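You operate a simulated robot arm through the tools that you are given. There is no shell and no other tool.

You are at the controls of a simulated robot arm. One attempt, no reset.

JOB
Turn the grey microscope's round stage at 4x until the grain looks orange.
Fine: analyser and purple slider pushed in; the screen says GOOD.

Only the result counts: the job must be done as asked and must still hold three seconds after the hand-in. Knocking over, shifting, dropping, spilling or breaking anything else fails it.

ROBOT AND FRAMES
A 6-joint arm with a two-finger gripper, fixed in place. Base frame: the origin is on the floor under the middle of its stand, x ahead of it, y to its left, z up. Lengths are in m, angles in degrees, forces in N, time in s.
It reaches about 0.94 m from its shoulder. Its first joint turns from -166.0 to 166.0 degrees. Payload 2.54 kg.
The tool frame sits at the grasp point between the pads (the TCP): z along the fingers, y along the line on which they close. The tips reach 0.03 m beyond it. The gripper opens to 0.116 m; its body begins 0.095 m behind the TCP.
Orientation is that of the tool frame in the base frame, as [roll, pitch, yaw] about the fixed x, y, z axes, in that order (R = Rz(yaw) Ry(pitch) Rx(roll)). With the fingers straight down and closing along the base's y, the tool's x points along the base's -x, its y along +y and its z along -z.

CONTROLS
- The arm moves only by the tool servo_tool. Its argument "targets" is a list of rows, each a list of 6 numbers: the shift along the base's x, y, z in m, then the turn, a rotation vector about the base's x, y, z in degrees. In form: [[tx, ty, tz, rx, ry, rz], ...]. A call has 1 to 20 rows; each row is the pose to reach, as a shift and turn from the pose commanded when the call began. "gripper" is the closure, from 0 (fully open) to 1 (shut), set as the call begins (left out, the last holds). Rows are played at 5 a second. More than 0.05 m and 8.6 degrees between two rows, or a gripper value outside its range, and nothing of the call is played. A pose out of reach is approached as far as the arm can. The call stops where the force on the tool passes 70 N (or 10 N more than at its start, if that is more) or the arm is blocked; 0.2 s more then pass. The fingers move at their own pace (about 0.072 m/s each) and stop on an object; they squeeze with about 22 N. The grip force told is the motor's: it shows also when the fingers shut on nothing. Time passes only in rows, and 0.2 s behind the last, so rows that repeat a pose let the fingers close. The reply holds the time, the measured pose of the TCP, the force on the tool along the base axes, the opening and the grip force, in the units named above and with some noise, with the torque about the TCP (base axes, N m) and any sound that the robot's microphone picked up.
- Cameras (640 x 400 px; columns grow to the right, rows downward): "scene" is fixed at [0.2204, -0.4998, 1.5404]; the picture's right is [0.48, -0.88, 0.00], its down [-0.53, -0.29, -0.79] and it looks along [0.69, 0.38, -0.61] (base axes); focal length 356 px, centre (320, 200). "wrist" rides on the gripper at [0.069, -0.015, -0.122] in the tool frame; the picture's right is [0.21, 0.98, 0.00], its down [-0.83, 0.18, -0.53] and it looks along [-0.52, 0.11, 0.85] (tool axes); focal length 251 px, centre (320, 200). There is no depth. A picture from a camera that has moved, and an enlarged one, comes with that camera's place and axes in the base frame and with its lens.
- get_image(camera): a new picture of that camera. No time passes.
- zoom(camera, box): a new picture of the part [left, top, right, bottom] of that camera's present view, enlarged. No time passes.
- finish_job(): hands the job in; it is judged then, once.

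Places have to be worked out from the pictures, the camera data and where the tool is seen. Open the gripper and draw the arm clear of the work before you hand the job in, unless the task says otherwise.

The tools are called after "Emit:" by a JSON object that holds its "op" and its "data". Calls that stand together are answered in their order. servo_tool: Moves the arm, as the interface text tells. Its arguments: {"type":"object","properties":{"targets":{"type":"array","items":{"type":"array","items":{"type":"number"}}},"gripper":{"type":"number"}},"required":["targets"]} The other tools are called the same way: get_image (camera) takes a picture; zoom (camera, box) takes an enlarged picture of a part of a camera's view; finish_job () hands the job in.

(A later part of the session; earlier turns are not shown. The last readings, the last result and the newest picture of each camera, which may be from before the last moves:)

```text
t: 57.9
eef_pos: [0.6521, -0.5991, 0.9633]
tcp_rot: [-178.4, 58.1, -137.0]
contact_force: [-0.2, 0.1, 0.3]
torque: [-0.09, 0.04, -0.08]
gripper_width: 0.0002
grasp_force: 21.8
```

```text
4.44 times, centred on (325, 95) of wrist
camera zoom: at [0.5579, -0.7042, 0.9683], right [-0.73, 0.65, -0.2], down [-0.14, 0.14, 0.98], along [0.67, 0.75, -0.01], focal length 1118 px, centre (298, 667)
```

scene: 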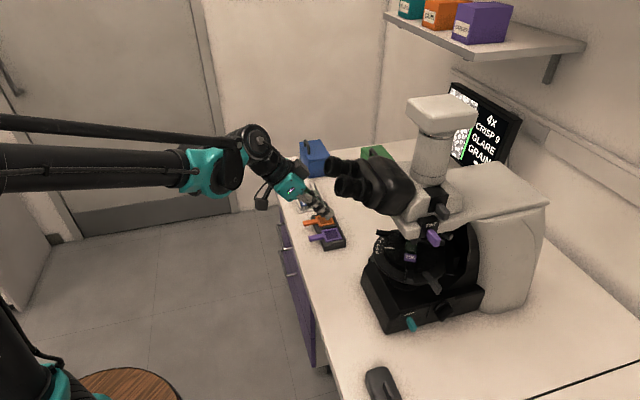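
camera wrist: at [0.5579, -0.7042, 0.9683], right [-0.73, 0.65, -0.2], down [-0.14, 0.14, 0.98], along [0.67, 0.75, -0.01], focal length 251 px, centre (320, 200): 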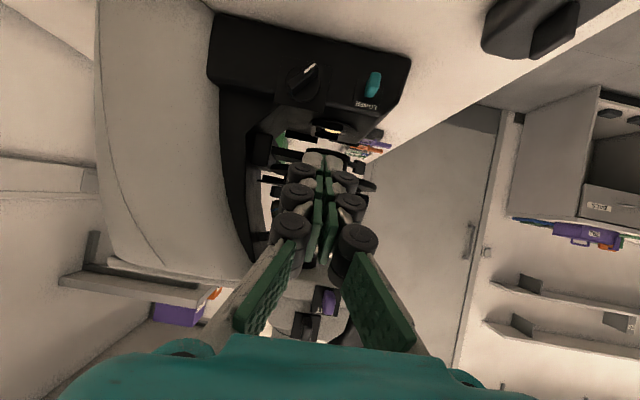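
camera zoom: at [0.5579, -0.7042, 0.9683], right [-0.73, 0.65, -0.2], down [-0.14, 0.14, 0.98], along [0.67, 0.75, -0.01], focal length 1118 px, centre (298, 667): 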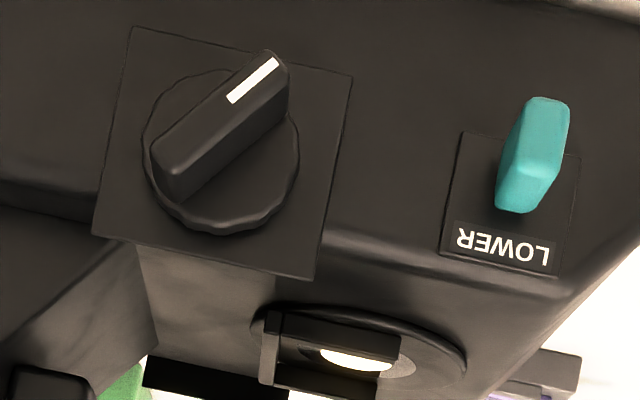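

I see a frame around the lamp window under the condenser, which may be the lower polariser's holder. I zoom in on it.

Emit:
{"op": "zoom", "data": {"camera": "wrist", "box": [305, 105, 365, 145]}}

Emit:
{"op": "zoom", "data": {"camera": "wrist", "box": [280, 270, 360, 350]}}

Emit:
{"op": "zoom", "data": {"camera": "scene", "box": [360, 180, 500, 340]}}

```text
10.00 times, centred on (335, 125) of wrist
camera zoom: at [0.5579, -0.7042, 0.9683], right [-0.73, 0.65, -0.2], down [-0.14, 0.14, 0.98], along [0.67, 0.75, -0.01], focal length 2514 px, centre (170, 950)
```

zoom: 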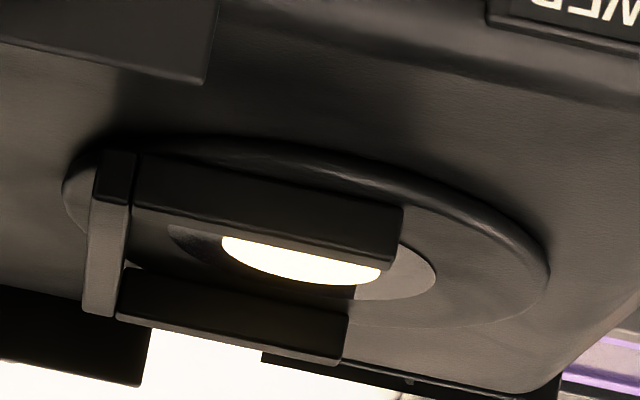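

```text
5.00 times, centred on (320, 310) of wrist
camera zoom: at [0.5579, -0.7042, 0.9683], right [-0.73, 0.65, -0.2], down [-0.14, 0.14, 0.98], along [0.67, 0.75, -0.01], focal length 1257 px, centre (320, -350)
```

zoom: 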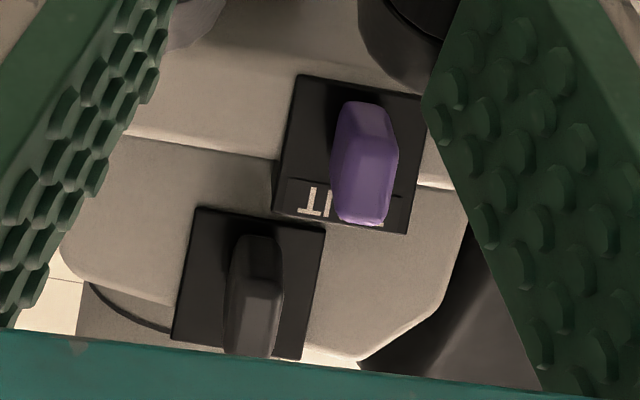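

```text
2.50 times, centred on (430, 260) of scene
camera zoom: at [0.2204, -0.4998, 1.5404], right [0.48, -0.88, 0.0], down [-0.53, -0.29, -0.79], along [0.69, 0.38, -0.61], focal length 890 px, centre (45, 50)
```

zoom: 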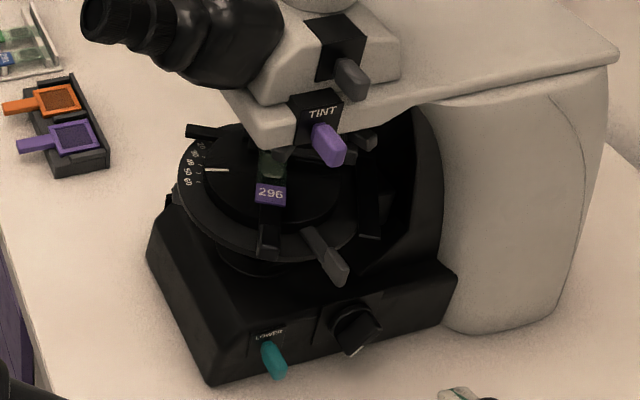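

The lamp window has an empty filter rail; the desk paddles belong to something like that and are not part of this job. I first turn the near-side knob back to horizontal by pressing its raised rear end down.

Emit:
{"op": "servo_tool", "data": {"targets": [[0.016, -0.017, -0.02, 0, 0, 0], [0.033, -0.035, -0.04, 0, 0, 0], [0.06, -0.01, -0.055, 0, 0, 0], [0.085, 0.014, -0.057, 0, 0, 0], [0.107, 0.035, -0.057, 0, 0, 0], [0.1271, 0.0538, -0.0574, 0, 0, 0]]}}

Emit:
{"op": "zoom", "data": {"camera": "wrist", "box": [255, 85, 375, 185]}}

```text
t: 59.3
eef_pos: [0.7775, -0.5457, 0.9054]
tcp_rot: [-178.5, 58.0, -137.2]
contact_force: [0.4, 0.8, -0.3]
torque: [0.02, 0.05, 0.04]
gripper_width: 0.0
grasp_force: 22.3
```

```text
4.00 times, centred on (315, 135) of wrist
camera zoom: at [0.6837, -0.651, 0.9105], right [-0.73, 0.65, -0.2], down [-0.14, 0.14, 0.98], along [0.67, 0.74, -0.01], focal length 1006 px, centre (340, 460)
```

zoom: 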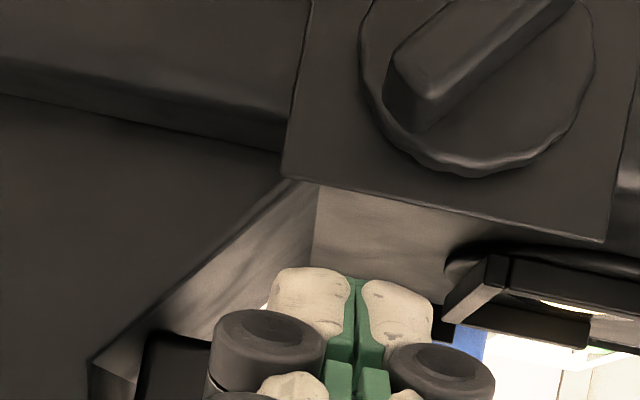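

The tips are over the raised end. I press down in small steps until the wing should be level.

Emit:
{"op": "servo_tool", "data": {"targets": [[0, 0, -0.01, 0, 0, 0], [0, 0, -0.02, 0, 0, 0], [0, 0, -0.027, 0, 0, 0], [0, 0, -0.031, 0, 0, 0], [0, 0, -0.035, 0, 0, 0], [0, 0, -0.038, 0, 0, 0], [0, 0, -0.041, 0, 0, 0]]}}

Emit:
{"op": "zoom", "data": {"camera": "wrist", "box": [275, 85, 395, 185]}}

Emit:
{"op": "zoom", "data": {"camera": "scene", "box": [445, 85, 505, 165]}}

```text
t: 60.9
eef_pos: [0.7776, -0.5496, 0.8648]
tcp_rot: [-178.5, 58.1, -137.3]
contact_force: [-3.3, -15.9, 18.1]
torque: [0.05, -0.12, -0.19]
gripper_width: 0.0
grasp_force: 21.5
```

```text
4.00 times, centred on (335, 135) of wrist
camera zoom: at [0.683, -0.653, 0.8696], right [-0.73, 0.65, -0.2], down [-0.14, 0.14, 0.98], along [0.67, 0.74, -0.01], focal length 1006 px, centre (260, 460)
```

zoom: 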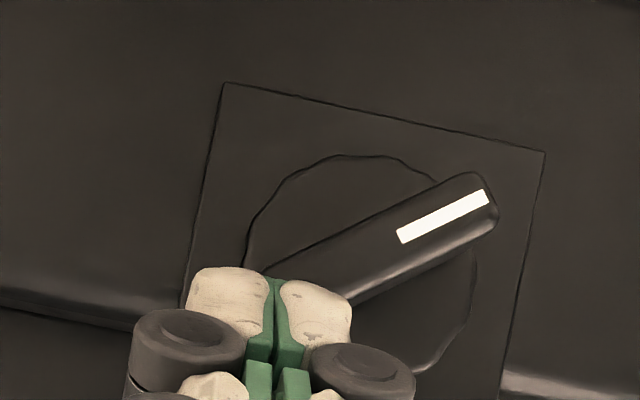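

```text
5.00 times, centred on (475, 125) of scene
camera zoom: at [0.2204, -0.4998, 1.5404], right [0.48, -0.88, 0.0], down [-0.53, -0.29, -0.79], along [0.69, 0.38, -0.61], focal length 1780 px, centre (-455, 575)
```

zoom: 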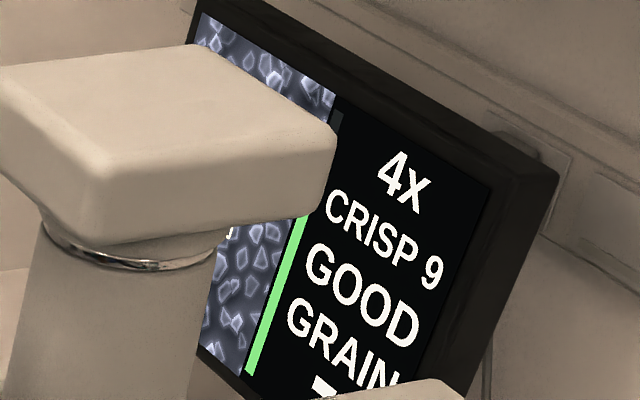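

I pressed the corner into the seam between the fingertips (24 N, jammed at ~40° remaining). I lift, shift 11 mm further back so one fingertip's flat carries it, and press again.

Emit:
{"op": "servo_tool", "data": {"targets": [[0, 0, 0.008, 0, 0, 0], [0.0075, -0.004, 0.014, 0, 0, 0], [0.0075, -0.004, 0.01, 0, 0, 0], [0.0075, -0.004, 0.005, 0, 0, 0], [0.0075, -0.004, 0.001, 0, 0, 0], [0.0075, -0.004, -0.002, 0, 0, 0]]}}

Emit:
{"op": "zoom", "data": {"camera": "wrist", "box": [275, 85, 395, 185]}}

```text
t: 62.3
eef_pos: [0.7847, -0.5544, 0.864]
tcp_rot: [-178.1, 58.2, -137.2]
contact_force: [17.5, -38.9, 36.3]
torque: [-0.03, -0.54, -0.68]
gripper_width: 0.0
grasp_force: 22.3
```

```text
4.00 times, centred on (335, 135) of wrist
camera zoom: at [0.6913, -0.6583, 0.8683], right [-0.73, 0.66, -0.2], down [-0.14, 0.14, 0.98], along [0.67, 0.74, 0.0], focal length 1006 px, centre (260, 460)
```

zoom: 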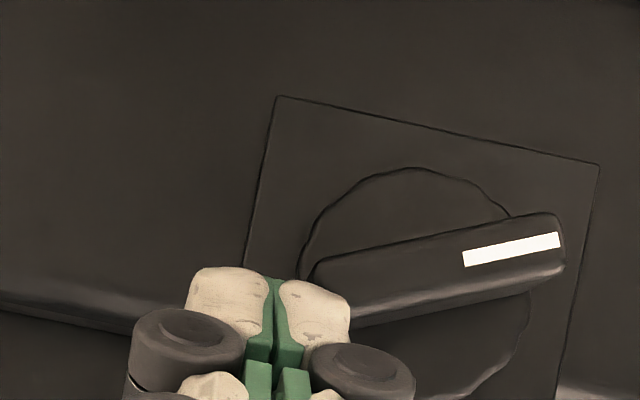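

Too much force on the wing's end face, so I lift off immediately. I then reposition with the seam closer to the axis so the rear fingertip's flat rests on the wing's top corner.

Emit:
{"op": "servo_tool", "data": {"targets": [[0.0, 0.0, 0.01, 0, 0, 0], [0.0, 0.0, 0.02, 0, 0, 0], [-0.0128, 0.0136, 0.022, 0, 0, 0], [-0.0128, 0.0136, 0.022, 0, 0, 0]]}}

Emit:
{"op": "zoom", "data": {"camera": "wrist", "box": [275, 85, 395, 185]}}

Emit:
{"op": "zoom", "data": {"camera": "scene", "box": [360, 90, 520, 340]}}

```text
t: 63.3
eef_pos: [0.7737, -0.5365, 0.8825]
tcp_rot: [-178.6, 58.0, -137.2]
contact_force: [-0.8, 0.7, -0.2]
torque: [-0.02, -0.02, 0.02]
gripper_width: 0.0
grasp_force: 22.4
```

```text
4.00 times, centred on (335, 135) of wrist
camera zoom: at [0.6803, -0.6415, 0.8869], right [-0.73, 0.65, -0.2], down [-0.14, 0.14, 0.98], along [0.67, 0.75, -0.01], focal length 1006 px, centre (260, 460)
```

zoom: 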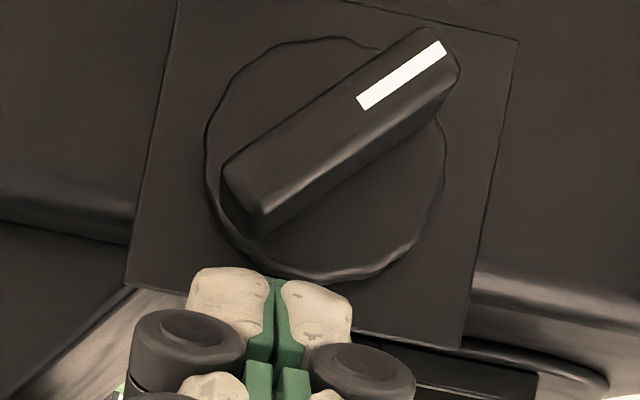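

```text
1.60 times, centred on (440, 215) of scene
camera zoom: at [0.2204, -0.4998, 1.5404], right [0.48, -0.88, 0.0], down [-0.53, -0.29, -0.79], along [0.69, 0.38, -0.61], focal length 570 px, centre (128, 176)
```

zoom: 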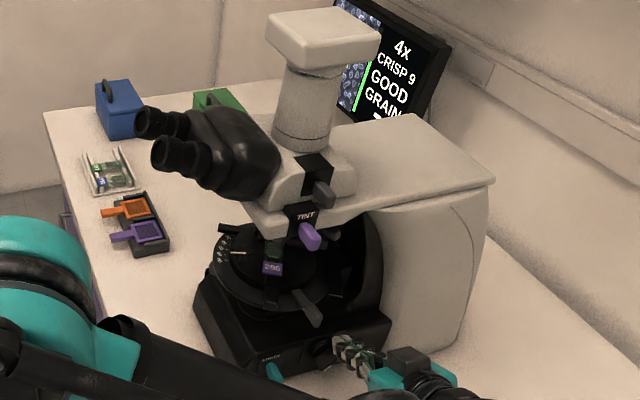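

When I lifted, friction dragged the wing back to about 50°. The rear fingertip is now properly above the raised end, so I press straight down again in small steps.

Emit:
{"op": "servo_tool", "data": {"targets": [[0, 0, -0.006, 0, 0, 0], [0, 0, -0.01, 0, 0, 0], [0, 0, -0.013, 0, 0, 0], [0, 0, -0.016, 0, 0, 0]]}}

Emit:
{"op": "zoom", "data": {"camera": "wrist", "box": [275, 85, 395, 185]}}

```text
t: 64.3
eef_pos: [0.7717, -0.5352, 0.8672]
tcp_rot: [-178.7, 57.8, -137.1]
contact_force: [0.2, 0.6, 1.0]
torque: [-0.03, 0.02, -0.01]
gripper_width: 0.0001
grasp_force: 21.8
```

```text
4.00 times, centred on (335, 135) of wrist
camera zoom: at [0.6779, -0.641, 0.872], right [-0.73, 0.65, -0.19], down [-0.14, 0.14, 0.98], along [0.67, 0.75, -0.01], focal length 1006 px, centre (260, 460)
```

zoom: 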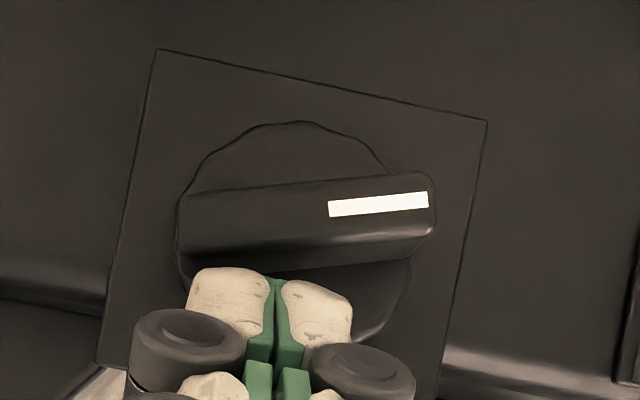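

It turns easily now; about 17° left. I press the last few millimetres.

Emit:
{"op": "servo_tool", "data": {"targets": [[0, 0, -0.002, 0, 0, 0], [0, 0, -0.004, 0, 0, 0], [0, 0, -0.0055, 0, 0, 0]]}}

Emit:
{"op": "zoom", "data": {"camera": "wrist", "box": [275, 85, 395, 185]}}

Emit:
{"op": "zoom", "data": {"camera": "scene", "box": [445, 85, 505, 165]}}

```text
t: 65.1
eef_pos: [0.7727, -0.5379, 0.8617]
tcp_rot: [-178.5, 58.0, -137.0]
contact_force: [0.6, -0.5, 1.6]
torque: [0.02, -0.07, 0.01]
gripper_width: 0.0001
grasp_force: 21.4
```

```text
4.00 times, centred on (335, 135) of wrist
camera zoom: at [0.6785, -0.6411, 0.867], right [-0.73, 0.65, -0.2], down [-0.14, 0.14, 0.98], along [0.67, 0.75, -0.01], focal length 1006 px, centre (260, 460)
```

zoom: 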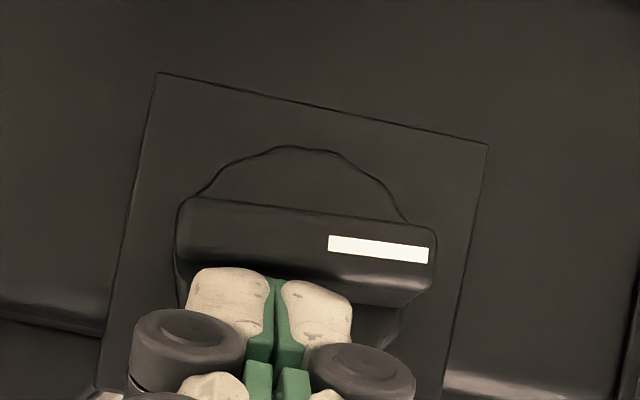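

```text
5.00 times, centred on (475, 125) of scene
camera zoom: at [0.2204, -0.4998, 1.5404], right [0.48, -0.88, 0.0], down [-0.53, -0.29, -0.79], along [0.69, 0.38, -0.61], focal length 1780 px, centre (-455, 575)
```

zoom: 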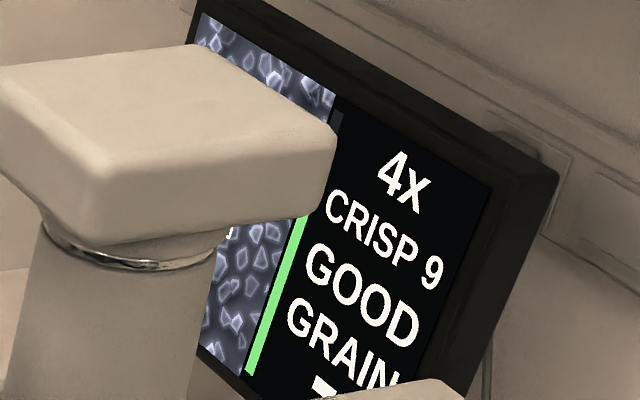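

The near-side knob is back to horizontal, with no effect on the screen. I press a last 1.5 mm, lift straight up, back out and rise to the analyser's level to test whether that slider is really fully in.

Emit:
{"op": "servo_tool", "data": {"targets": [[0, 0, -0.0015, 0, 0, 0], [0, 0, 0.008, 0, 0, 0], [0, 0, 0.025, 0, 0, 0], [-0.03, -0.028, 0.035, 0, 0, 0], [-0.06, -0.056, 0.055, 0, 0, 0], [-0.085, -0.07, 0.09, 0, 0, 0], [-0.095, -0.065, 0.135, 0, 0, 0], [-0.1, -0.055, 0.18, 0, 0, 0], [-0.1, -0.04, 0.225, 0, 0, 0], [-0.1, -0.025, 0.265, 0, 0, 0], [-0.1, -0.01, 0.285, 0, 0, 0]]}}

Emit:
{"op": "get_image", "data": {"camera": "wrist"}}

Emit:
{"op": "zoom", "data": {"camera": "scene", "box": [400, 180, 500, 280]}}

```text
t: 67.5
eef_pos: [0.6727, -0.5479, 1.1501]
tcp_rot: [-178.6, 58.1, -137.2]
contact_force: [0.8, -0.6, 0.0]
torque: [0.05, 0.03, 0.02]
gripper_width: 0.0
grasp_force: 28.6
```

```text
taken
camera wrist: at [0.5796, -0.6518, 1.1554], right [-0.73, 0.65, -0.2], down [-0.14, 0.13, 0.98], along [0.67, 0.75, -0.01], focal length 251 px, centre (320, 200)
```

wrist: 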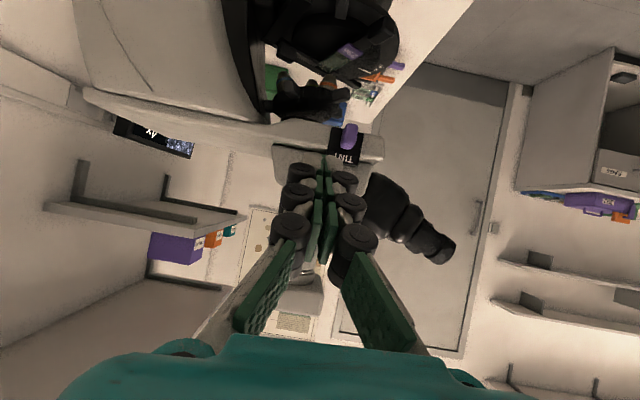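

```text
4.00 times, centred on (450, 230) of scene
camera zoom: at [0.2204, -0.4998, 1.5404], right [0.48, -0.88, 0.0], down [-0.53, -0.29, -0.79], along [0.69, 0.38, -0.61], focal length 1424 px, centre (-200, 80)
```

zoom: 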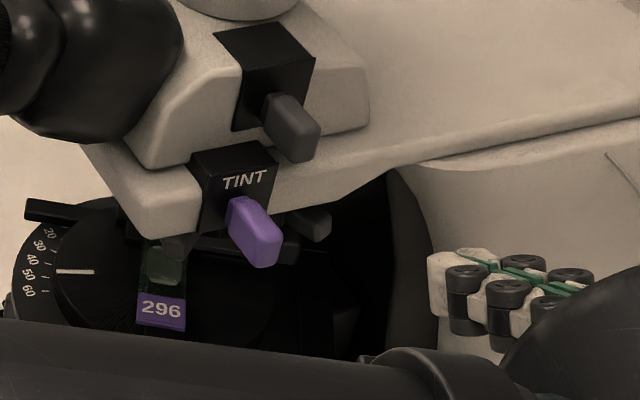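

I align the tips with the analyser's end, 3 cm short of it.

Emit:
{"op": "servo_tool", "data": {"targets": [[0.01, 0.017, -0.001, 0, 0, 0], [0.021, 0.034, -0.002, 0, 0, 0], [0.031, 0.049, -0.003, 0, 0, 0], [0.031, 0.049, -0.003, 0, 0, 0]]}}

Emit:
{"op": "zoom", "data": {"camera": "wrist", "box": [270, 110, 390, 190]}}

Emit:
{"op": "zoom", "data": {"camera": "scene", "box": [415, 195, 475, 255]}}

```text
t: 68.5
eef_pos: [0.7029, -0.4982, 1.1449]
tcp_rot: [-178.6, 58.0, -137.2]
contact_force: [0.5, -0.2, 0.4]
torque: [0.01, -0.03, 0.0]
gripper_width: 0.0
grasp_force: 28.6
```

```text
5.00 times, centred on (330, 150) of wrist
camera zoom: at [0.6098, -0.6024, 1.1504], right [-0.73, 0.65, -0.2], down [-0.14, 0.14, 0.98], along [0.67, 0.75, -0.01], focal length 1257 px, centre (270, 450)
```

zoom: 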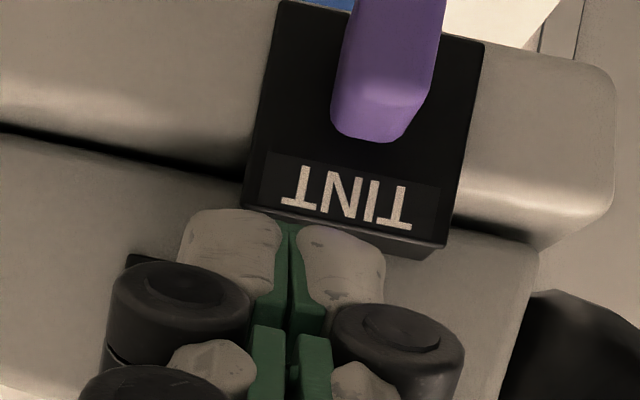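

```text
6.67 times, centred on (445, 225) of scene
camera zoom: at [0.2204, -0.4998, 1.5404], right [0.48, -0.88, 0.0], down [-0.53, -0.29, -0.79], along [0.69, 0.38, -0.61], focal length 2373 px, centre (-513, 33)
```

zoom: 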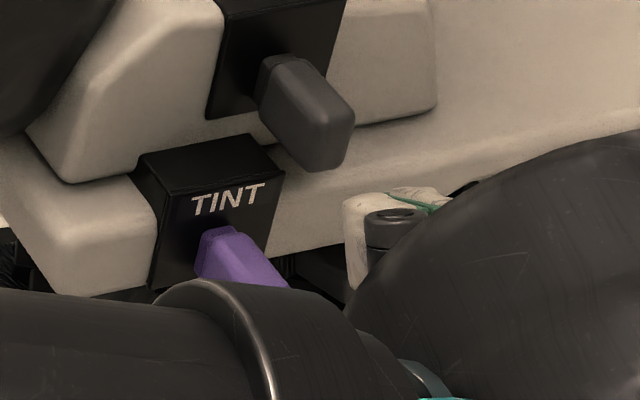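

The analyser's end should be right behind the rear fingertip. I advance to contact and push gently.

Emit:
{"op": "servo_tool", "data": {"targets": [[0.006, 0.0057, 0, 0, 0, 0], [0.012, 0.0113, 0, 0, 0, 0], [0.0174, 0.0165, 0, 0, 0, 0], [0.0203, 0.0192, 0, 0, 0, 0], [0.0232, 0.022, 0, 0, 0, 0]]}}

Emit:
{"op": "zoom", "data": {"camera": "wrist", "box": [270, 110, 390, 190]}}

Emit:
{"op": "zoom", "data": {"camera": "scene", "box": [415, 195, 475, 255]}}

```text
t: 69.7
eef_pos: [0.7241, -0.4783, 1.1433]
tcp_rot: [-178.6, 58.0, -137.4]
contact_force: [-17.9, -9.7, -1.0]
torque: [-0.21, 0.03, 0.12]
gripper_width: 0.0059
grasp_force: 28.2
```

```text
5.00 times, centred on (330, 150) of wrist
camera zoom: at [0.6309, -0.5823, 1.1496], right [-0.73, 0.65, -0.19], down [-0.14, 0.14, 0.98], along [0.67, 0.74, -0.01], focal length 1257 px, centre (270, 450)
```

zoom: 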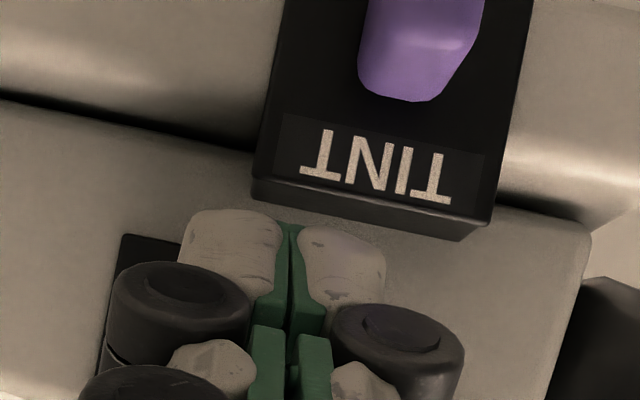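

```text
6.67 times, centred on (445, 225) of scene
camera zoom: at [0.2204, -0.4998, 1.5404], right [0.48, -0.88, 0.0], down [-0.53, -0.29, -0.79], along [0.69, 0.38, -0.61], focal length 2373 px, centre (-513, 33)
```

zoom: 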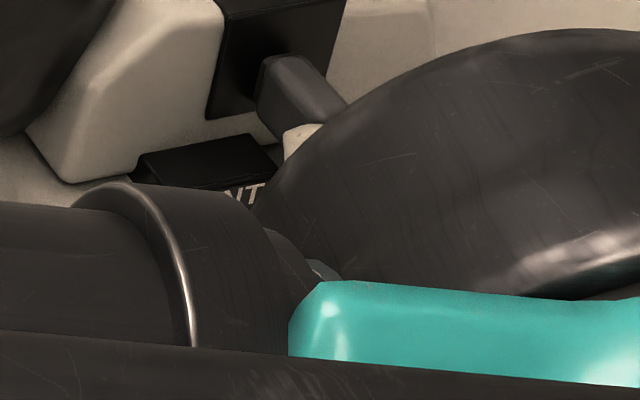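

The analyser does not budge under 20 N, so it is already fully in (TINT moved at about 1 N). That leaves LOWER, the lower polariser: I back off and go down to test that slider.

Emit:
{"op": "servo_tool", "data": {"targets": [[-0.007, -0.0065, 0, 0, 0, 0], [-0.03, -0.028, 0, 0, 0, 0], [-0.06, -0.056, -0.015, 0, 0, 0], [-0.08, -0.075, -0.05, 0, 0, 0], [-0.095, -0.085, -0.095, 0, 0, 0], [-0.105, -0.085, -0.14, 0, 0, 0], [-0.11, -0.08, -0.185, 0, 0, 0], [-0.11, -0.075, -0.23, 0, 0, 0], [-0.105, -0.07, -0.27, 0, 0, 0], [-0.09, -0.06, -0.305, 0, 0, 0]]}}

Emit:
{"op": "get_image", "data": {"camera": "wrist"}}

Emit:
{"op": "zoom", "data": {"camera": "scene", "box": [360, 270, 480, 400]}}

```text
t: 71.9
eef_pos: [0.6342, -0.5379, 0.8372]
tcp_rot: [-178.6, 58.0, -137.2]
contact_force: [-1.1, 0.2, 0.2]
torque: [-0.04, 0.02, -0.01]
gripper_width: 0.0
grasp_force: 29.0
```

```text
taken
camera wrist: at [0.5413, -0.642, 0.8431], right [-0.73, 0.65, -0.2], down [-0.14, 0.14, 0.98], along [0.67, 0.74, -0.01], focal length 251 px, centre (320, 200)
```

wrist: 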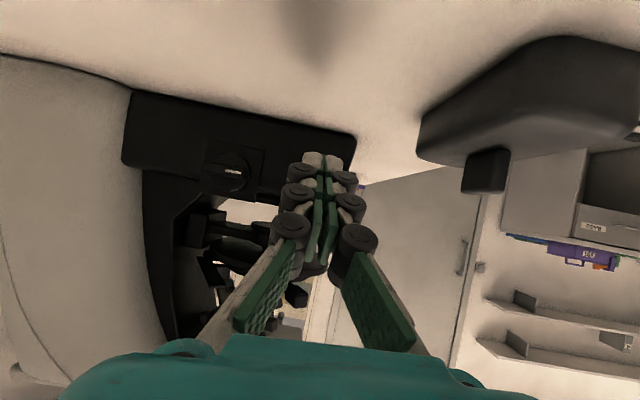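

```text
3.08 times, centred on (420, 335) of scene
camera zoom: at [0.2204, -0.4998, 1.5404], right [0.48, -0.88, 0.0], down [-0.53, -0.29, -0.79], along [0.69, 0.38, -0.61], focal length 1095 px, centre (12, -215)
```

zoom: 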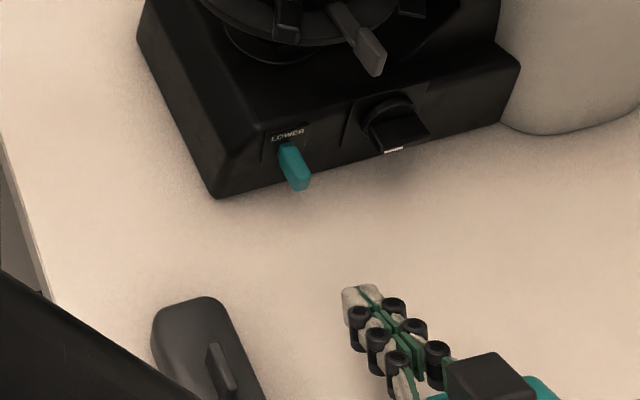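

I align the tips with the teal tab's end, about 1 cm short of it.

Emit:
{"op": "servo_tool", "data": {"targets": [[0.014, 0.014, -0.001, 0, 0, 0], [0.028, 0.028, -0.002, 0, 0, 0], [0.041, 0.0415, -0.003, 0, 0, 0], [0.054, 0.054, -0.003, 0, 0, 0], [0.054, 0.054, -0.003, 0, 0, 0]]}}

Emit:
{"op": "zoom", "data": {"camera": "wrist", "box": [250, 100, 390, 190]}}

Emit:
{"op": "zoom", "data": {"camera": "scene", "box": [390, 300, 450, 345]}}

```text
t: 73.1
eef_pos: [0.6897, -0.4835, 0.8361]
tcp_rot: [-178.5, 58.0, -137.2]
contact_force: [0.9, 0.3, -0.1]
torque: [-0.01, -0.01, 0.03]
gripper_width: 0.0
grasp_force: 28.9
```

```text
4.44 times, centred on (320, 145) of wrist
camera zoom: at [0.5963, -0.5871, 0.8402], right [-0.73, 0.65, -0.2], down [-0.14, 0.14, 0.98], along [0.67, 0.75, -0.01], focal length 1118 px, centre (320, 444)
```

zoom: 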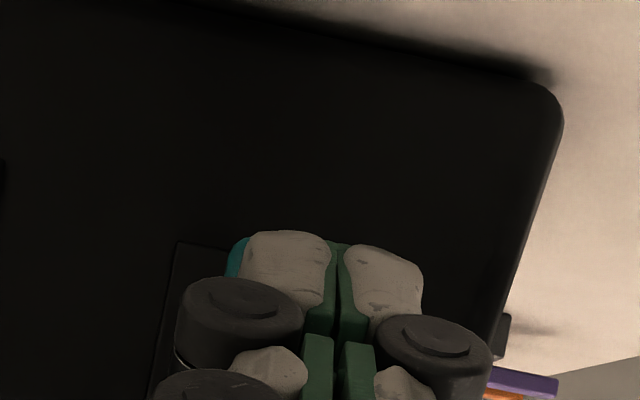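

```text
8.89 times, centred on (420, 322) of scene
camera zoom: at [0.2204, -0.4998, 1.5404], right [0.48, -0.88, 0.0], down [-0.53, -0.29, -0.79], along [0.69, 0.38, -0.61], focal length 3164 px, centre (-569, -889)
```

zoom: 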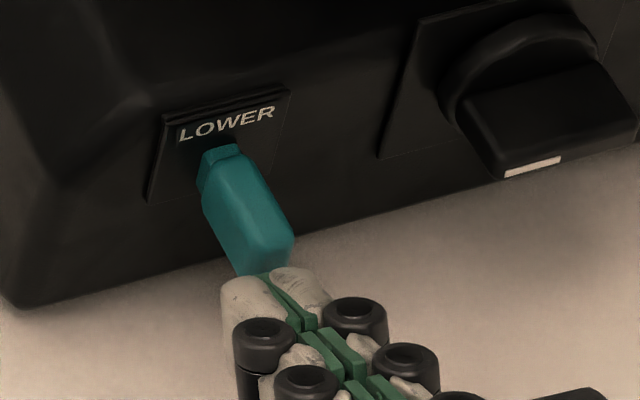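

The teal tab's end is behind the rear fingertip. I push inward in small steps.

Emit:
{"op": "servo_tool", "data": {"targets": [[0.0044, 0.0041, 0, 0, 0, 0], [0.0073, 0.0069, 0, 0, 0, 0], [0.0095, 0.009, 0, 0, 0, 0], [0.0116, 0.011, 0, 0, 0, 0]]}}

Emit:
{"op": "zoom", "data": {"camera": "scene", "box": [390, 300, 450, 345]}}

Emit:
{"op": "zoom", "data": {"camera": "scene", "box": [445, 85, 505, 165]}}

```text
t: 74.1
eef_pos: [0.6989, -0.4742, 0.8353]
tcp_rot: [-178.5, 58.0, -137.3]
contact_force: [-36.2, -19.0, 5.0]
torque: [-0.09, 0.15, 0.01]
gripper_width: 0.0
grasp_force: 28.0
```

```text
8.89 times, centred on (420, 322) of scene
camera zoom: at [0.2204, -0.4998, 1.5404], right [0.48, -0.88, 0.0], down [-0.53, -0.29, -0.79], along [0.69, 0.38, -0.61], focal length 3164 px, centre (-569, -889)
```

zoom: 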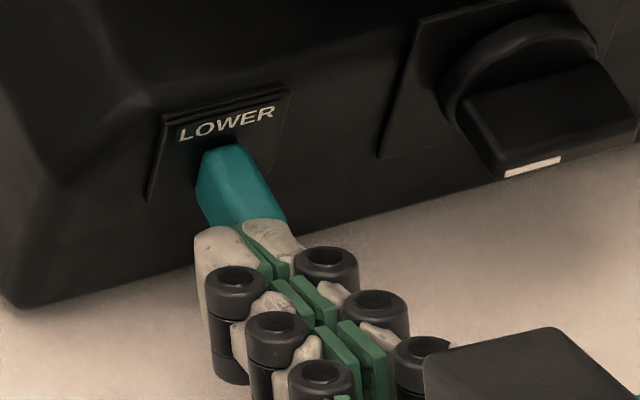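

```text
5.00 times, centred on (475, 125) of scene
camera zoom: at [0.2204, -0.4998, 1.5404], right [0.48, -0.88, 0.0], down [-0.53, -0.29, -0.79], along [0.69, 0.38, -0.61], focal length 1780 px, centre (-455, 575)
```

zoom: 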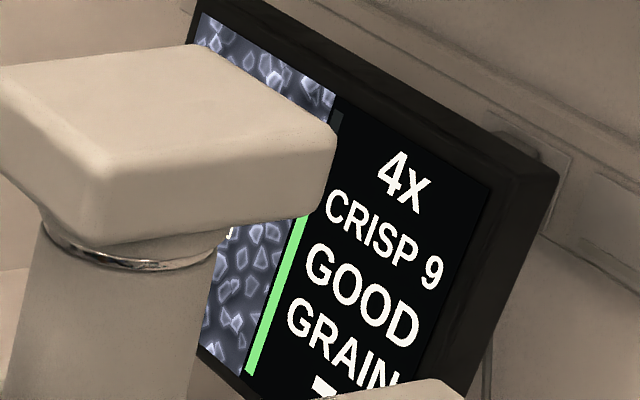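

The teal tab went in by its remaining neck (about 5 mm) at ~40 N. I back off and see whether it stays and what the screen shows.

Emit:
{"op": "servo_tool", "data": {"targets": [[-0.006, -0.0057, 0, 0, 0, 0], [-0.02, -0.019, 0, 0, 0, 0], [-0.04, -0.038, 0.005, 0, 0, 0], [-0.06, -0.057, 0.01, 0, 0, 0]]}}

Emit:
{"op": "zoom", "data": {"camera": "scene", "box": [390, 300, 450, 345]}}

Emit:
{"op": "zoom", "data": {"camera": "scene", "box": [445, 85, 505, 165]}}

Emit:
{"op": "zoom", "data": {"camera": "scene", "box": [415, 190, 475, 250]}}

```text
t: 75.1
eef_pos: [0.6419, -0.5294, 0.8464]
tcp_rot: [-178.5, 58.1, -137.2]
contact_force: [-0.7, 0.2, -0.3]
torque: [0.02, -0.02, -0.04]
gripper_width: 0.0001
grasp_force: 28.6
```

```text
8.89 times, centred on (420, 322) of scene
camera zoom: at [0.2204, -0.4998, 1.5404], right [0.48, -0.88, 0.0], down [-0.53, -0.29, -0.79], along [0.69, 0.38, -0.61], focal length 3164 px, centre (-569, -889)
```

zoom: 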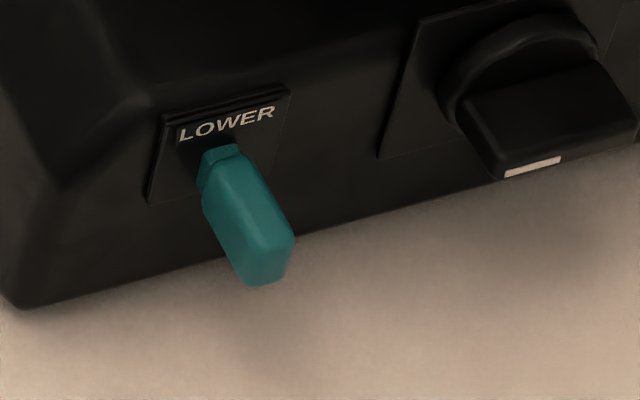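

```text
5.00 times, centred on (475, 125) of scene
camera zoom: at [0.2204, -0.4998, 1.5404], right [0.48, -0.88, 0.0], down [-0.53, -0.29, -0.79], along [0.69, 0.38, -0.61], focal length 1780 px, centre (-455, 575)
```

zoom: 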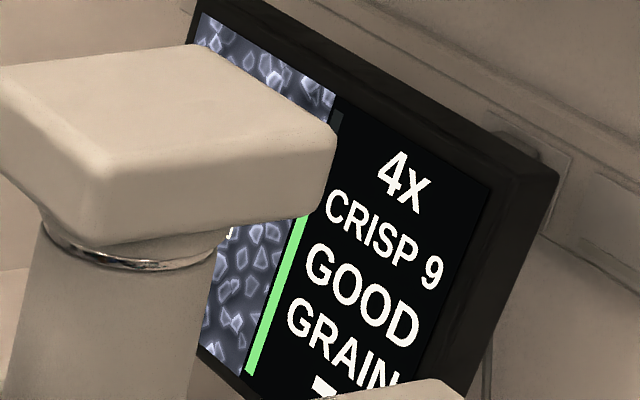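

```text
6.67 times, centred on (445, 220) of scene
camera zoom: at [0.2204, -0.4998, 1.5404], right [0.48, -0.88, 0.0], down [-0.53, -0.29, -0.79], along [0.69, 0.38, -0.61], focal length 2373 px, centre (-513, 67)
```

zoom: 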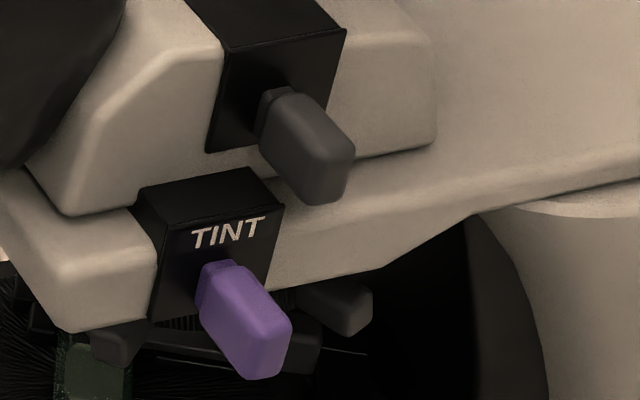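

LOWER springs back to its normal seat, so it was already in too. With all three near-side tabs in and still no colors, the unlabelled grey tab may not be the analyser. I need to inspect the head's far side, so I swing back over there.

Emit:
{"op": "servo_tool", "data": {"targets": [[-0.02, -0.02, 0.035, 0, 0, 0], [-0.045, -0.03, 0.075, 0, 0, 0], [-0.065, -0.025, 0.115, -0.385, 1.815, -4.7], [-0.085, -0.01, 0.15, -0.77, 3.63, -9.4], [-0.105, 0.012, 0.185, -1.15, 5.45, -14.1], [-0.12, 0.04, 0.218, -1.54, 7.26, -18.8], [-0.13, 0.073, 0.25, -1.92, 9.08, -23.5], [-0.135, 0.108, 0.28, -2.31, 10.9, -28.2], [-0.135, 0.145, 0.308, -2.7, 12.7, -32.9], [-0.132, 0.182, 0.335, -3.08, 14.5, -37.6], [-0.128, 0.22, 0.36, -3.46, 16.3, -42.3], [-0.122, 0.26, 0.382, -3.85, 18.15, -47.0], [-0.115, 0.3, 0.402, -4.23, 19.97, -51.7], [-0.107, 0.34, 0.42, -4.6, 21.8, -56.4], [-0.093, 0.377, 0.432, -5.0, 23.6, -61.1]]}}

```text
t: 78.3
eef_pos: [0.5489, -0.1491, 1.277]
tcp_rot: [-178.4, 35.1, 161.0]
contact_force: [0.2, -0.4, 0.6]
torque: [-0.01, 0.0, -0.01]
gripper_width: 0.0
grasp_force: 29.2
```

Continuing to the far-side viewing pose.

Emit:
{"op": "servo_tool", "data": {"targets": [[0.028, 0.03, -0.008, 0, 0, -4.8], [0.056, 0.06, -0.016, 0, 0, -9.6], [0.086, 0.09, -0.026, 0, 0, -14.4], [0.118, 0.115, -0.038, 0, 0, -19.2], [0.15, 0.138, -0.052, 0, 0, -24.0], [0.182, 0.158, -0.067, 0, 0, -28.8], [0.214, 0.178, -0.082, 0, 0, -33.6], [0.247, 0.197, -0.097, 0, 0, -38.4], [0.28, 0.214, -0.112, 0, 0, -43.2], [0.311, 0.229, -0.127, 0, 0, -48.0]]}}

Emit:
{"op": "get_image", "data": {"camera": "wrist"}}

Emit:
{"op": "zoom", "data": {"camera": "wrist", "box": [100, 190, 270, 300]}}

Emit:
{"op": "zoom", "data": {"camera": "wrist", "box": [150, 80, 310, 200]}}

```text
t: 80.5
eef_pos: [0.8592, 0.0784, 1.1502]
tcp_rot: [-178.4, 35.2, 112.8]
contact_force: [-1.9, -0.2, -0.7]
torque: [0.05, -0.06, 0.08]
gripper_width: 0.0
grasp_force: 28.6
```

```text
taken
camera wrist: at [0.7995, 0.1912, 1.2096], right [0.84, 0.53, -0.14], down [0.32, -0.27, 0.91], along [0.44, -0.81, -0.39], focal length 251 px, centre (320, 200)
```

wrist: 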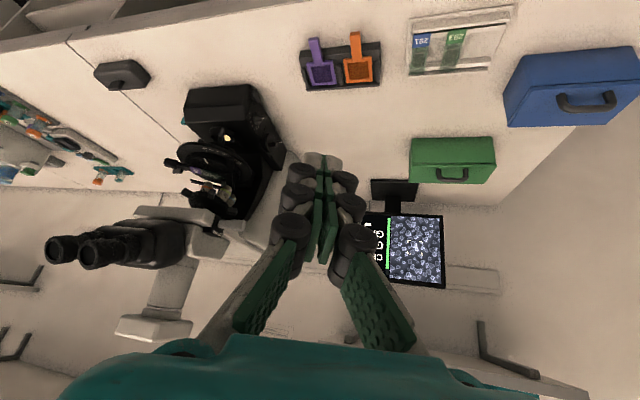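

```text
3.64 times, centred on (185, 245) of wrist
camera zoom: at [0.7995, 0.1912, 1.2096], right [0.84, 0.53, -0.14], down [0.32, -0.27, 0.91], along [0.44, -0.81, -0.39], focal length 914 px, centre (811, 36)
```

zoom: 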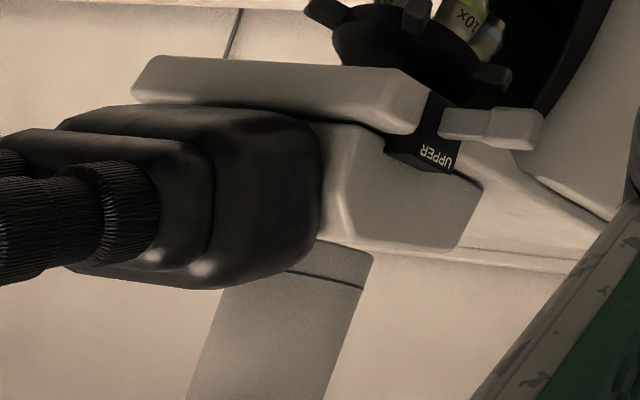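

```text
3.33 times, centred on (230, 140) of wrist
camera zoom: at [0.7995, 0.1912, 1.2096], right [0.84, 0.53, -0.14], down [0.32, -0.27, 0.91], along [0.44, -0.81, -0.39], focal length 838 px, centre (620, 400)
```

zoom: 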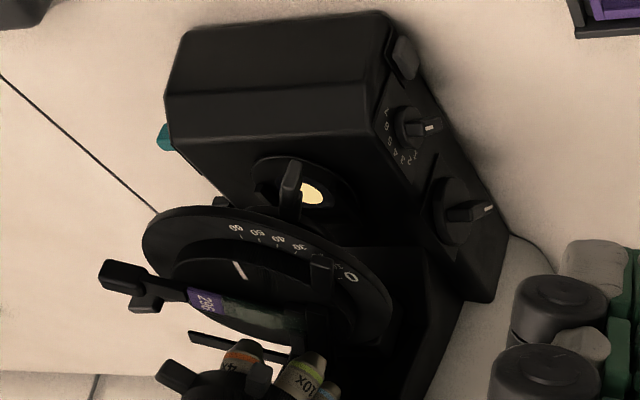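

Found it: the far side of the head carries a slider labelled UPPER, and that is the analyser. It is pulled out with a long neck, with its end near (0.902,-0.289,1.088). It must be pushed toward the robot, so I flatten the gripper (25° down) and move to a staging pose beside it.

Emit:
{"op": "servo_tool", "data": {"targets": [[0.006, -0.038, -0.005, -4.6, -1.95, 0], [0.012, -0.076, -0.012, -9.2, -3.9, 0], [0.018, -0.114, -0.02, -13.8, -5.85, 0], [0.024, -0.152, -0.027, -18.4, -7.8, 0], [0.03, -0.19, -0.034, -23.0, -9.75, 0], [0.035, -0.228, -0.04, -27.6, -11.7, 0]]}}

Emit:
{"op": "get_image", "data": {"camera": "wrist"}}

Emit:
{"op": "zoom", "data": {"camera": "wrist", "box": [180, 100, 340, 200]}}

```text
t: 81.9
eef_pos: [0.8945, -0.1496, 1.1095]
tcp_rot: [-178.5, 65.1, 113.0]
contact_force: [0.0, 0.4, -0.1]
torque: [-0.01, 0.01, 0.02]
gripper_width: 0.0
grasp_force: 28.0
```

```text
taken
camera wrist: at [0.8298, -0.0245, 1.0968], right [0.87, 0.44, -0.21], down [0.13, 0.2, 0.97], along [0.47, -0.87, 0.12], focal length 251 px, centre (320, 200)
```

wrist: 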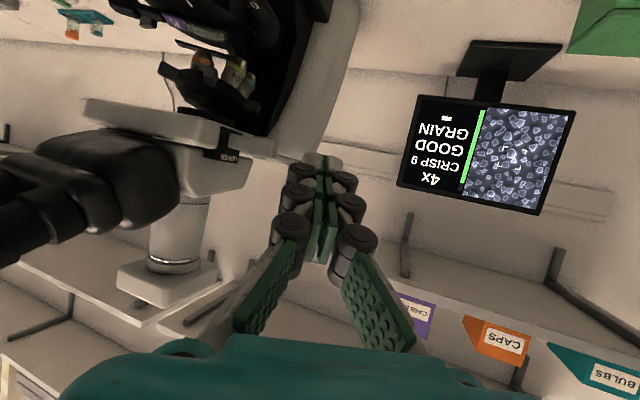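

```text
4.00 times, centred on (260, 150) of wrist
camera zoom: at [0.8298, -0.0245, 1.0968], right [0.87, 0.44, -0.21], down [0.13, 0.2, 0.97], along [0.47, -0.87, 0.12], focal length 1006 px, centre (560, 400)
```

zoom: 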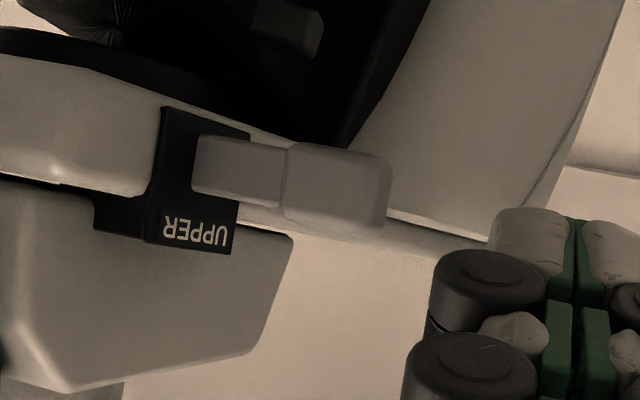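

I now have a close view of UPPER and the whole screen. I place its end at about (0.908,-0.292,1.084) and bring the tips outside of it with about a 2.5 cm gap.

Emit:
{"op": "servo_tool", "data": {"targets": [[0.02, -0.03, -0.006, 0, 0, 0], [0.03, -0.06, -0.01, 0, 0, 0], [0.036, -0.085, -0.0128, 0, 0, 0], [0.037, -0.1024, -0.0128, 0, 0, 0], [0.037, -0.1024, -0.0128, 0, 0, 0]]}}

Emit:
{"op": "get_image", "data": {"camera": "wrist"}}

Emit:
{"op": "zoom", "data": {"camera": "wrist", "box": [220, 100, 380, 200]}}

```text
t: 83.1
eef_pos: [0.9331, -0.2531, 1.0971]
tcp_rot: [-178.5, 65.0, 112.9]
contact_force: [0.3, 0.0, 0.8]
torque: [0.01, -0.04, -0.01]
gripper_width: 0.0
grasp_force: 28.8
```

```text
taken
camera wrist: at [0.8693, -0.1281, 1.0849], right [0.87, 0.44, -0.2], down [0.13, 0.2, 0.97], along [0.47, -0.88, 0.11], focal length 251 px, centre (320, 200)
```

wrist: 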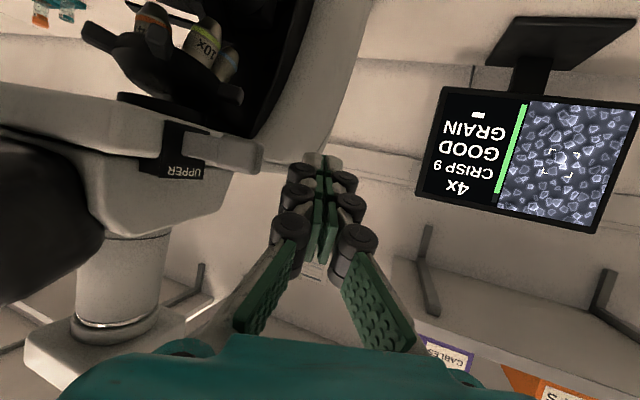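

```text
4.00 times, centred on (300, 150) of wrist
camera zoom: at [0.8693, -0.1281, 1.0849], right [0.87, 0.44, -0.2], down [0.13, 0.2, 0.97], along [0.47, -0.88, 0.11], focal length 1006 px, centre (400, 400)
```

zoom: 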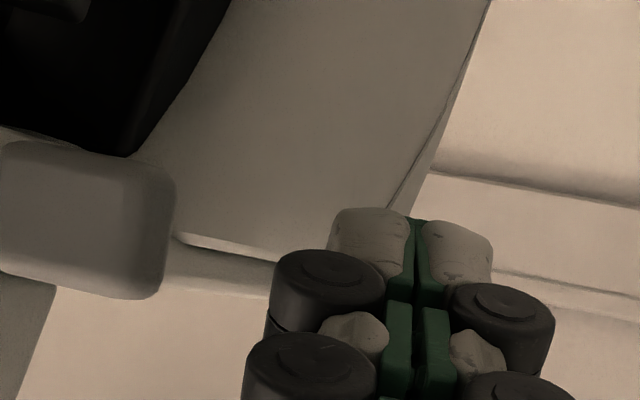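

The tips are 2.6 cm outside of the slider's end and at its height. I move in along the slider's axis to near contact.

Emit:
{"op": "servo_tool", "data": {"targets": [[0.0025, -0.0055, -0.001, 0, 0, 0], [-0.0033, -0.011, -0.001, 0, 0, 0], [-0.0091, -0.0165, -0.001, 0, 0, 0], [-0.0134, -0.0206, -0.001, 0, 0, 0], [-0.017, -0.024, -0.001, 0, 0, 0]]}}

Emit:
{"op": "zoom", "data": {"camera": "wrist", "box": [220, 100, 380, 200]}}

```text
t: 84.3
eef_pos: [0.9152, -0.276, 1.0967]
tcp_rot: [-178.5, 65.0, 112.9]
contact_force: [0.1, -0.7, -0.2]
torque: [0.02, -0.01, 0.01]
gripper_width: 0.0
grasp_force: 28.1
```

```text
4.00 times, centred on (300, 150) of wrist
camera zoom: at [0.8504, -0.152, 1.0847], right [0.87, 0.44, -0.21], down [0.13, 0.2, 0.97], along [0.47, -0.87, 0.11], focal length 1006 px, centre (400, 400)
```

zoom: 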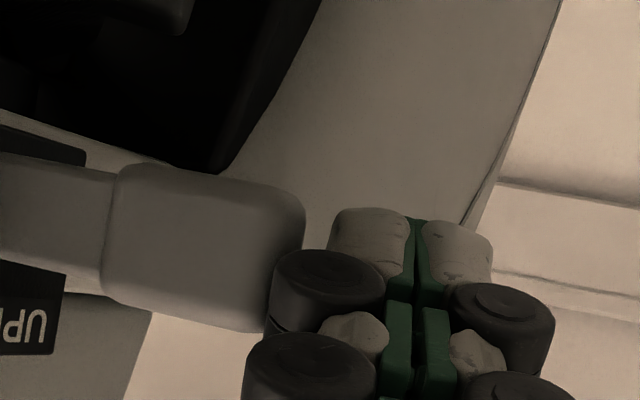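

Almost touching. I push along the slider's axis in 2 mm steps.

Emit:
{"op": "servo_tool", "data": {"targets": [[-0.0015, -0.0014, 0, 0, 0, 0], [-0.003, -0.0028, 0, 0, 0, 0], [-0.0044, -0.0042, 0, 0, 0, 0], [-0.0058, -0.0055, 0, 0, 0, 0], [-0.0073, -0.0069, 0, 0, 0, 0], [-0.0087, -0.0083, 0, 0, 0, 0]]}}

Emit:
{"op": "zoom", "data": {"camera": "wrist", "box": [220, 100, 380, 200]}}

Emit:
{"op": "zoom", "data": {"camera": "scene", "box": [445, 85, 505, 165]}}

```text
t: 85.7
eef_pos: [0.9059, -0.2843, 1.0981]
tcp_rot: [-178.4, 64.9, 113.0]
contact_force: [1.1, 0.4, 0.2]
torque: [-0.03, 0.0, -0.01]
gripper_width: 0.0
grasp_force: 28.9
```

```text
4.00 times, centred on (300, 150) of wrist
camera zoom: at [0.8418, -0.1607, 1.0851], right [0.87, 0.44, -0.21], down [0.13, 0.2, 0.97], along [0.47, -0.88, 0.11], focal length 1006 px, centre (400, 400)
```

zoom: 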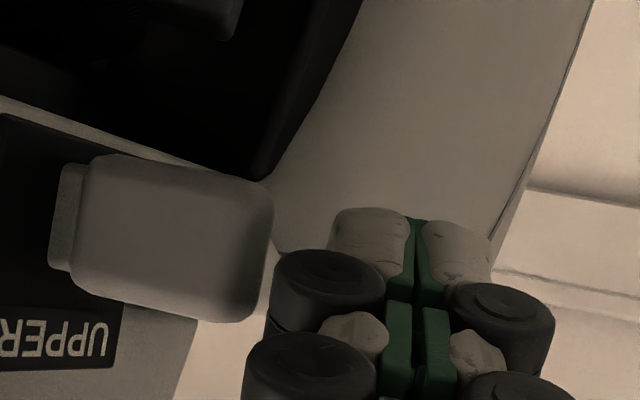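

```text
5.00 times, centred on (475, 125) of scene
camera zoom: at [0.2204, -0.4998, 1.5404], right [0.48, -0.88, 0.0], down [-0.53, -0.29, -0.79], along [0.69, 0.38, -0.61], focal length 1780 px, centre (-455, 575)
```

zoom: 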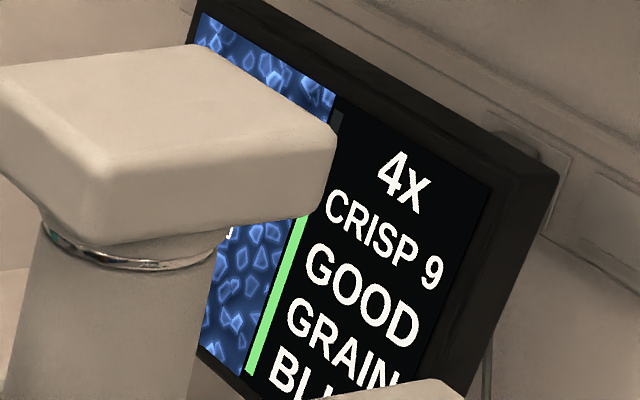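

UPPER snapped in: the screen now says GOOD and GRAIN BLUE, with interference colors visible. I retract outward and back, and check the full screen and slider.

Emit:
{"op": "servo_tool", "data": {"targets": [[0.012, 0.011, 0, 0, 0, 0], [0.022, 0.03, 0.002, 0, 0, 0], [0.012, 0.07, 0.01, 0, 0, 0], [-0.005, 0.112, 0.015, 0, 0, 0], [-0.025, 0.155, 0.02, 0, 0, 0]]}}

Emit:
{"op": "get_image", "data": {"camera": "wrist"}}

Emit:
{"op": "zoom", "data": {"camera": "wrist", "box": [390, 80, 590, 225]}}

Emit:
{"op": "zoom", "data": {"camera": "wrist", "box": [180, 100, 340, 200]}}

```text
t: 86.9
eef_pos: [0.8802, -0.1328, 1.1185]
tcp_rot: [-178.7, 65.0, 112.8]
contact_force: [0.6, -0.7, 0.3]
torque: [0.0, -0.05, -0.02]
gripper_width: 0.0
grasp_force: 29.0
```

```text
taken
camera wrist: at [0.8158, -0.0081, 1.1061], right [0.87, 0.44, -0.2], down [0.13, 0.2, 0.97], along [0.47, -0.88, 0.11], focal length 251 px, centre (320, 200)
```

wrist: 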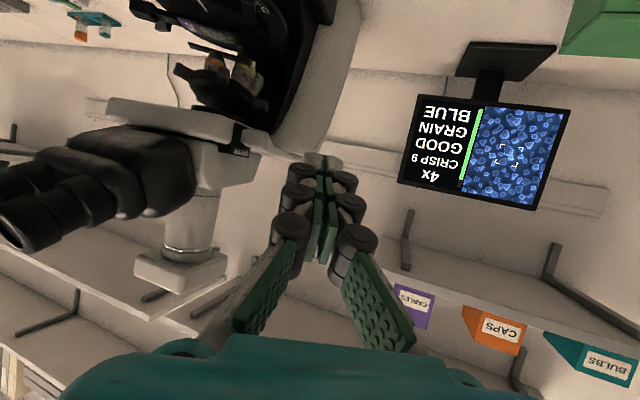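

```text
2.76 times, centred on (490, 152) of wrist
camera zoom: at [0.8158, -0.0081, 1.1061], right [0.87, 0.44, -0.2], down [0.13, 0.2, 0.97], along [0.47, -0.88, 0.11], focal length 694 px, centre (-149, 331)
```

zoom: 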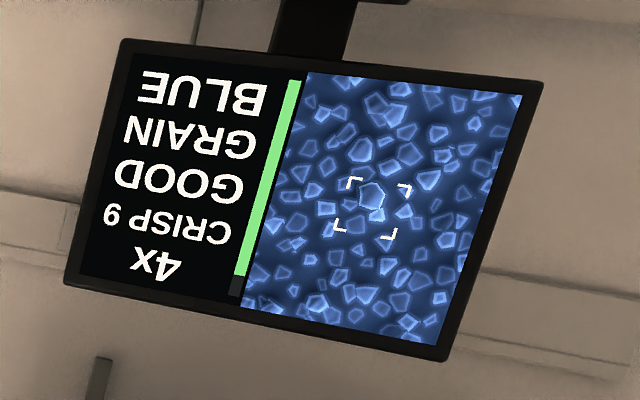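

```text
4.00 times, centred on (260, 150) of wrist
camera zoom: at [0.8158, -0.0081, 1.1061], right [0.87, 0.44, -0.2], down [0.13, 0.2, 0.97], along [0.47, -0.88, 0.11], focal length 1006 px, centre (560, 400)
```

zoom: 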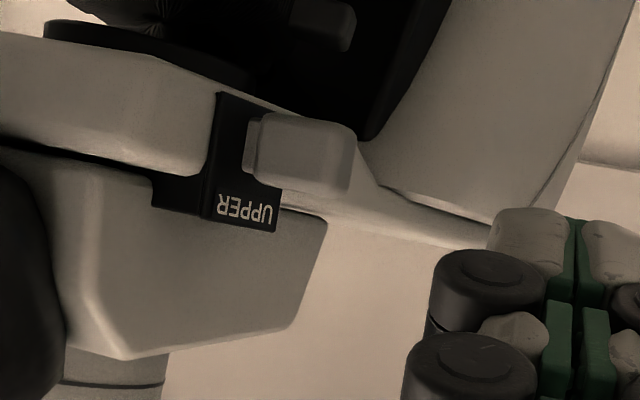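

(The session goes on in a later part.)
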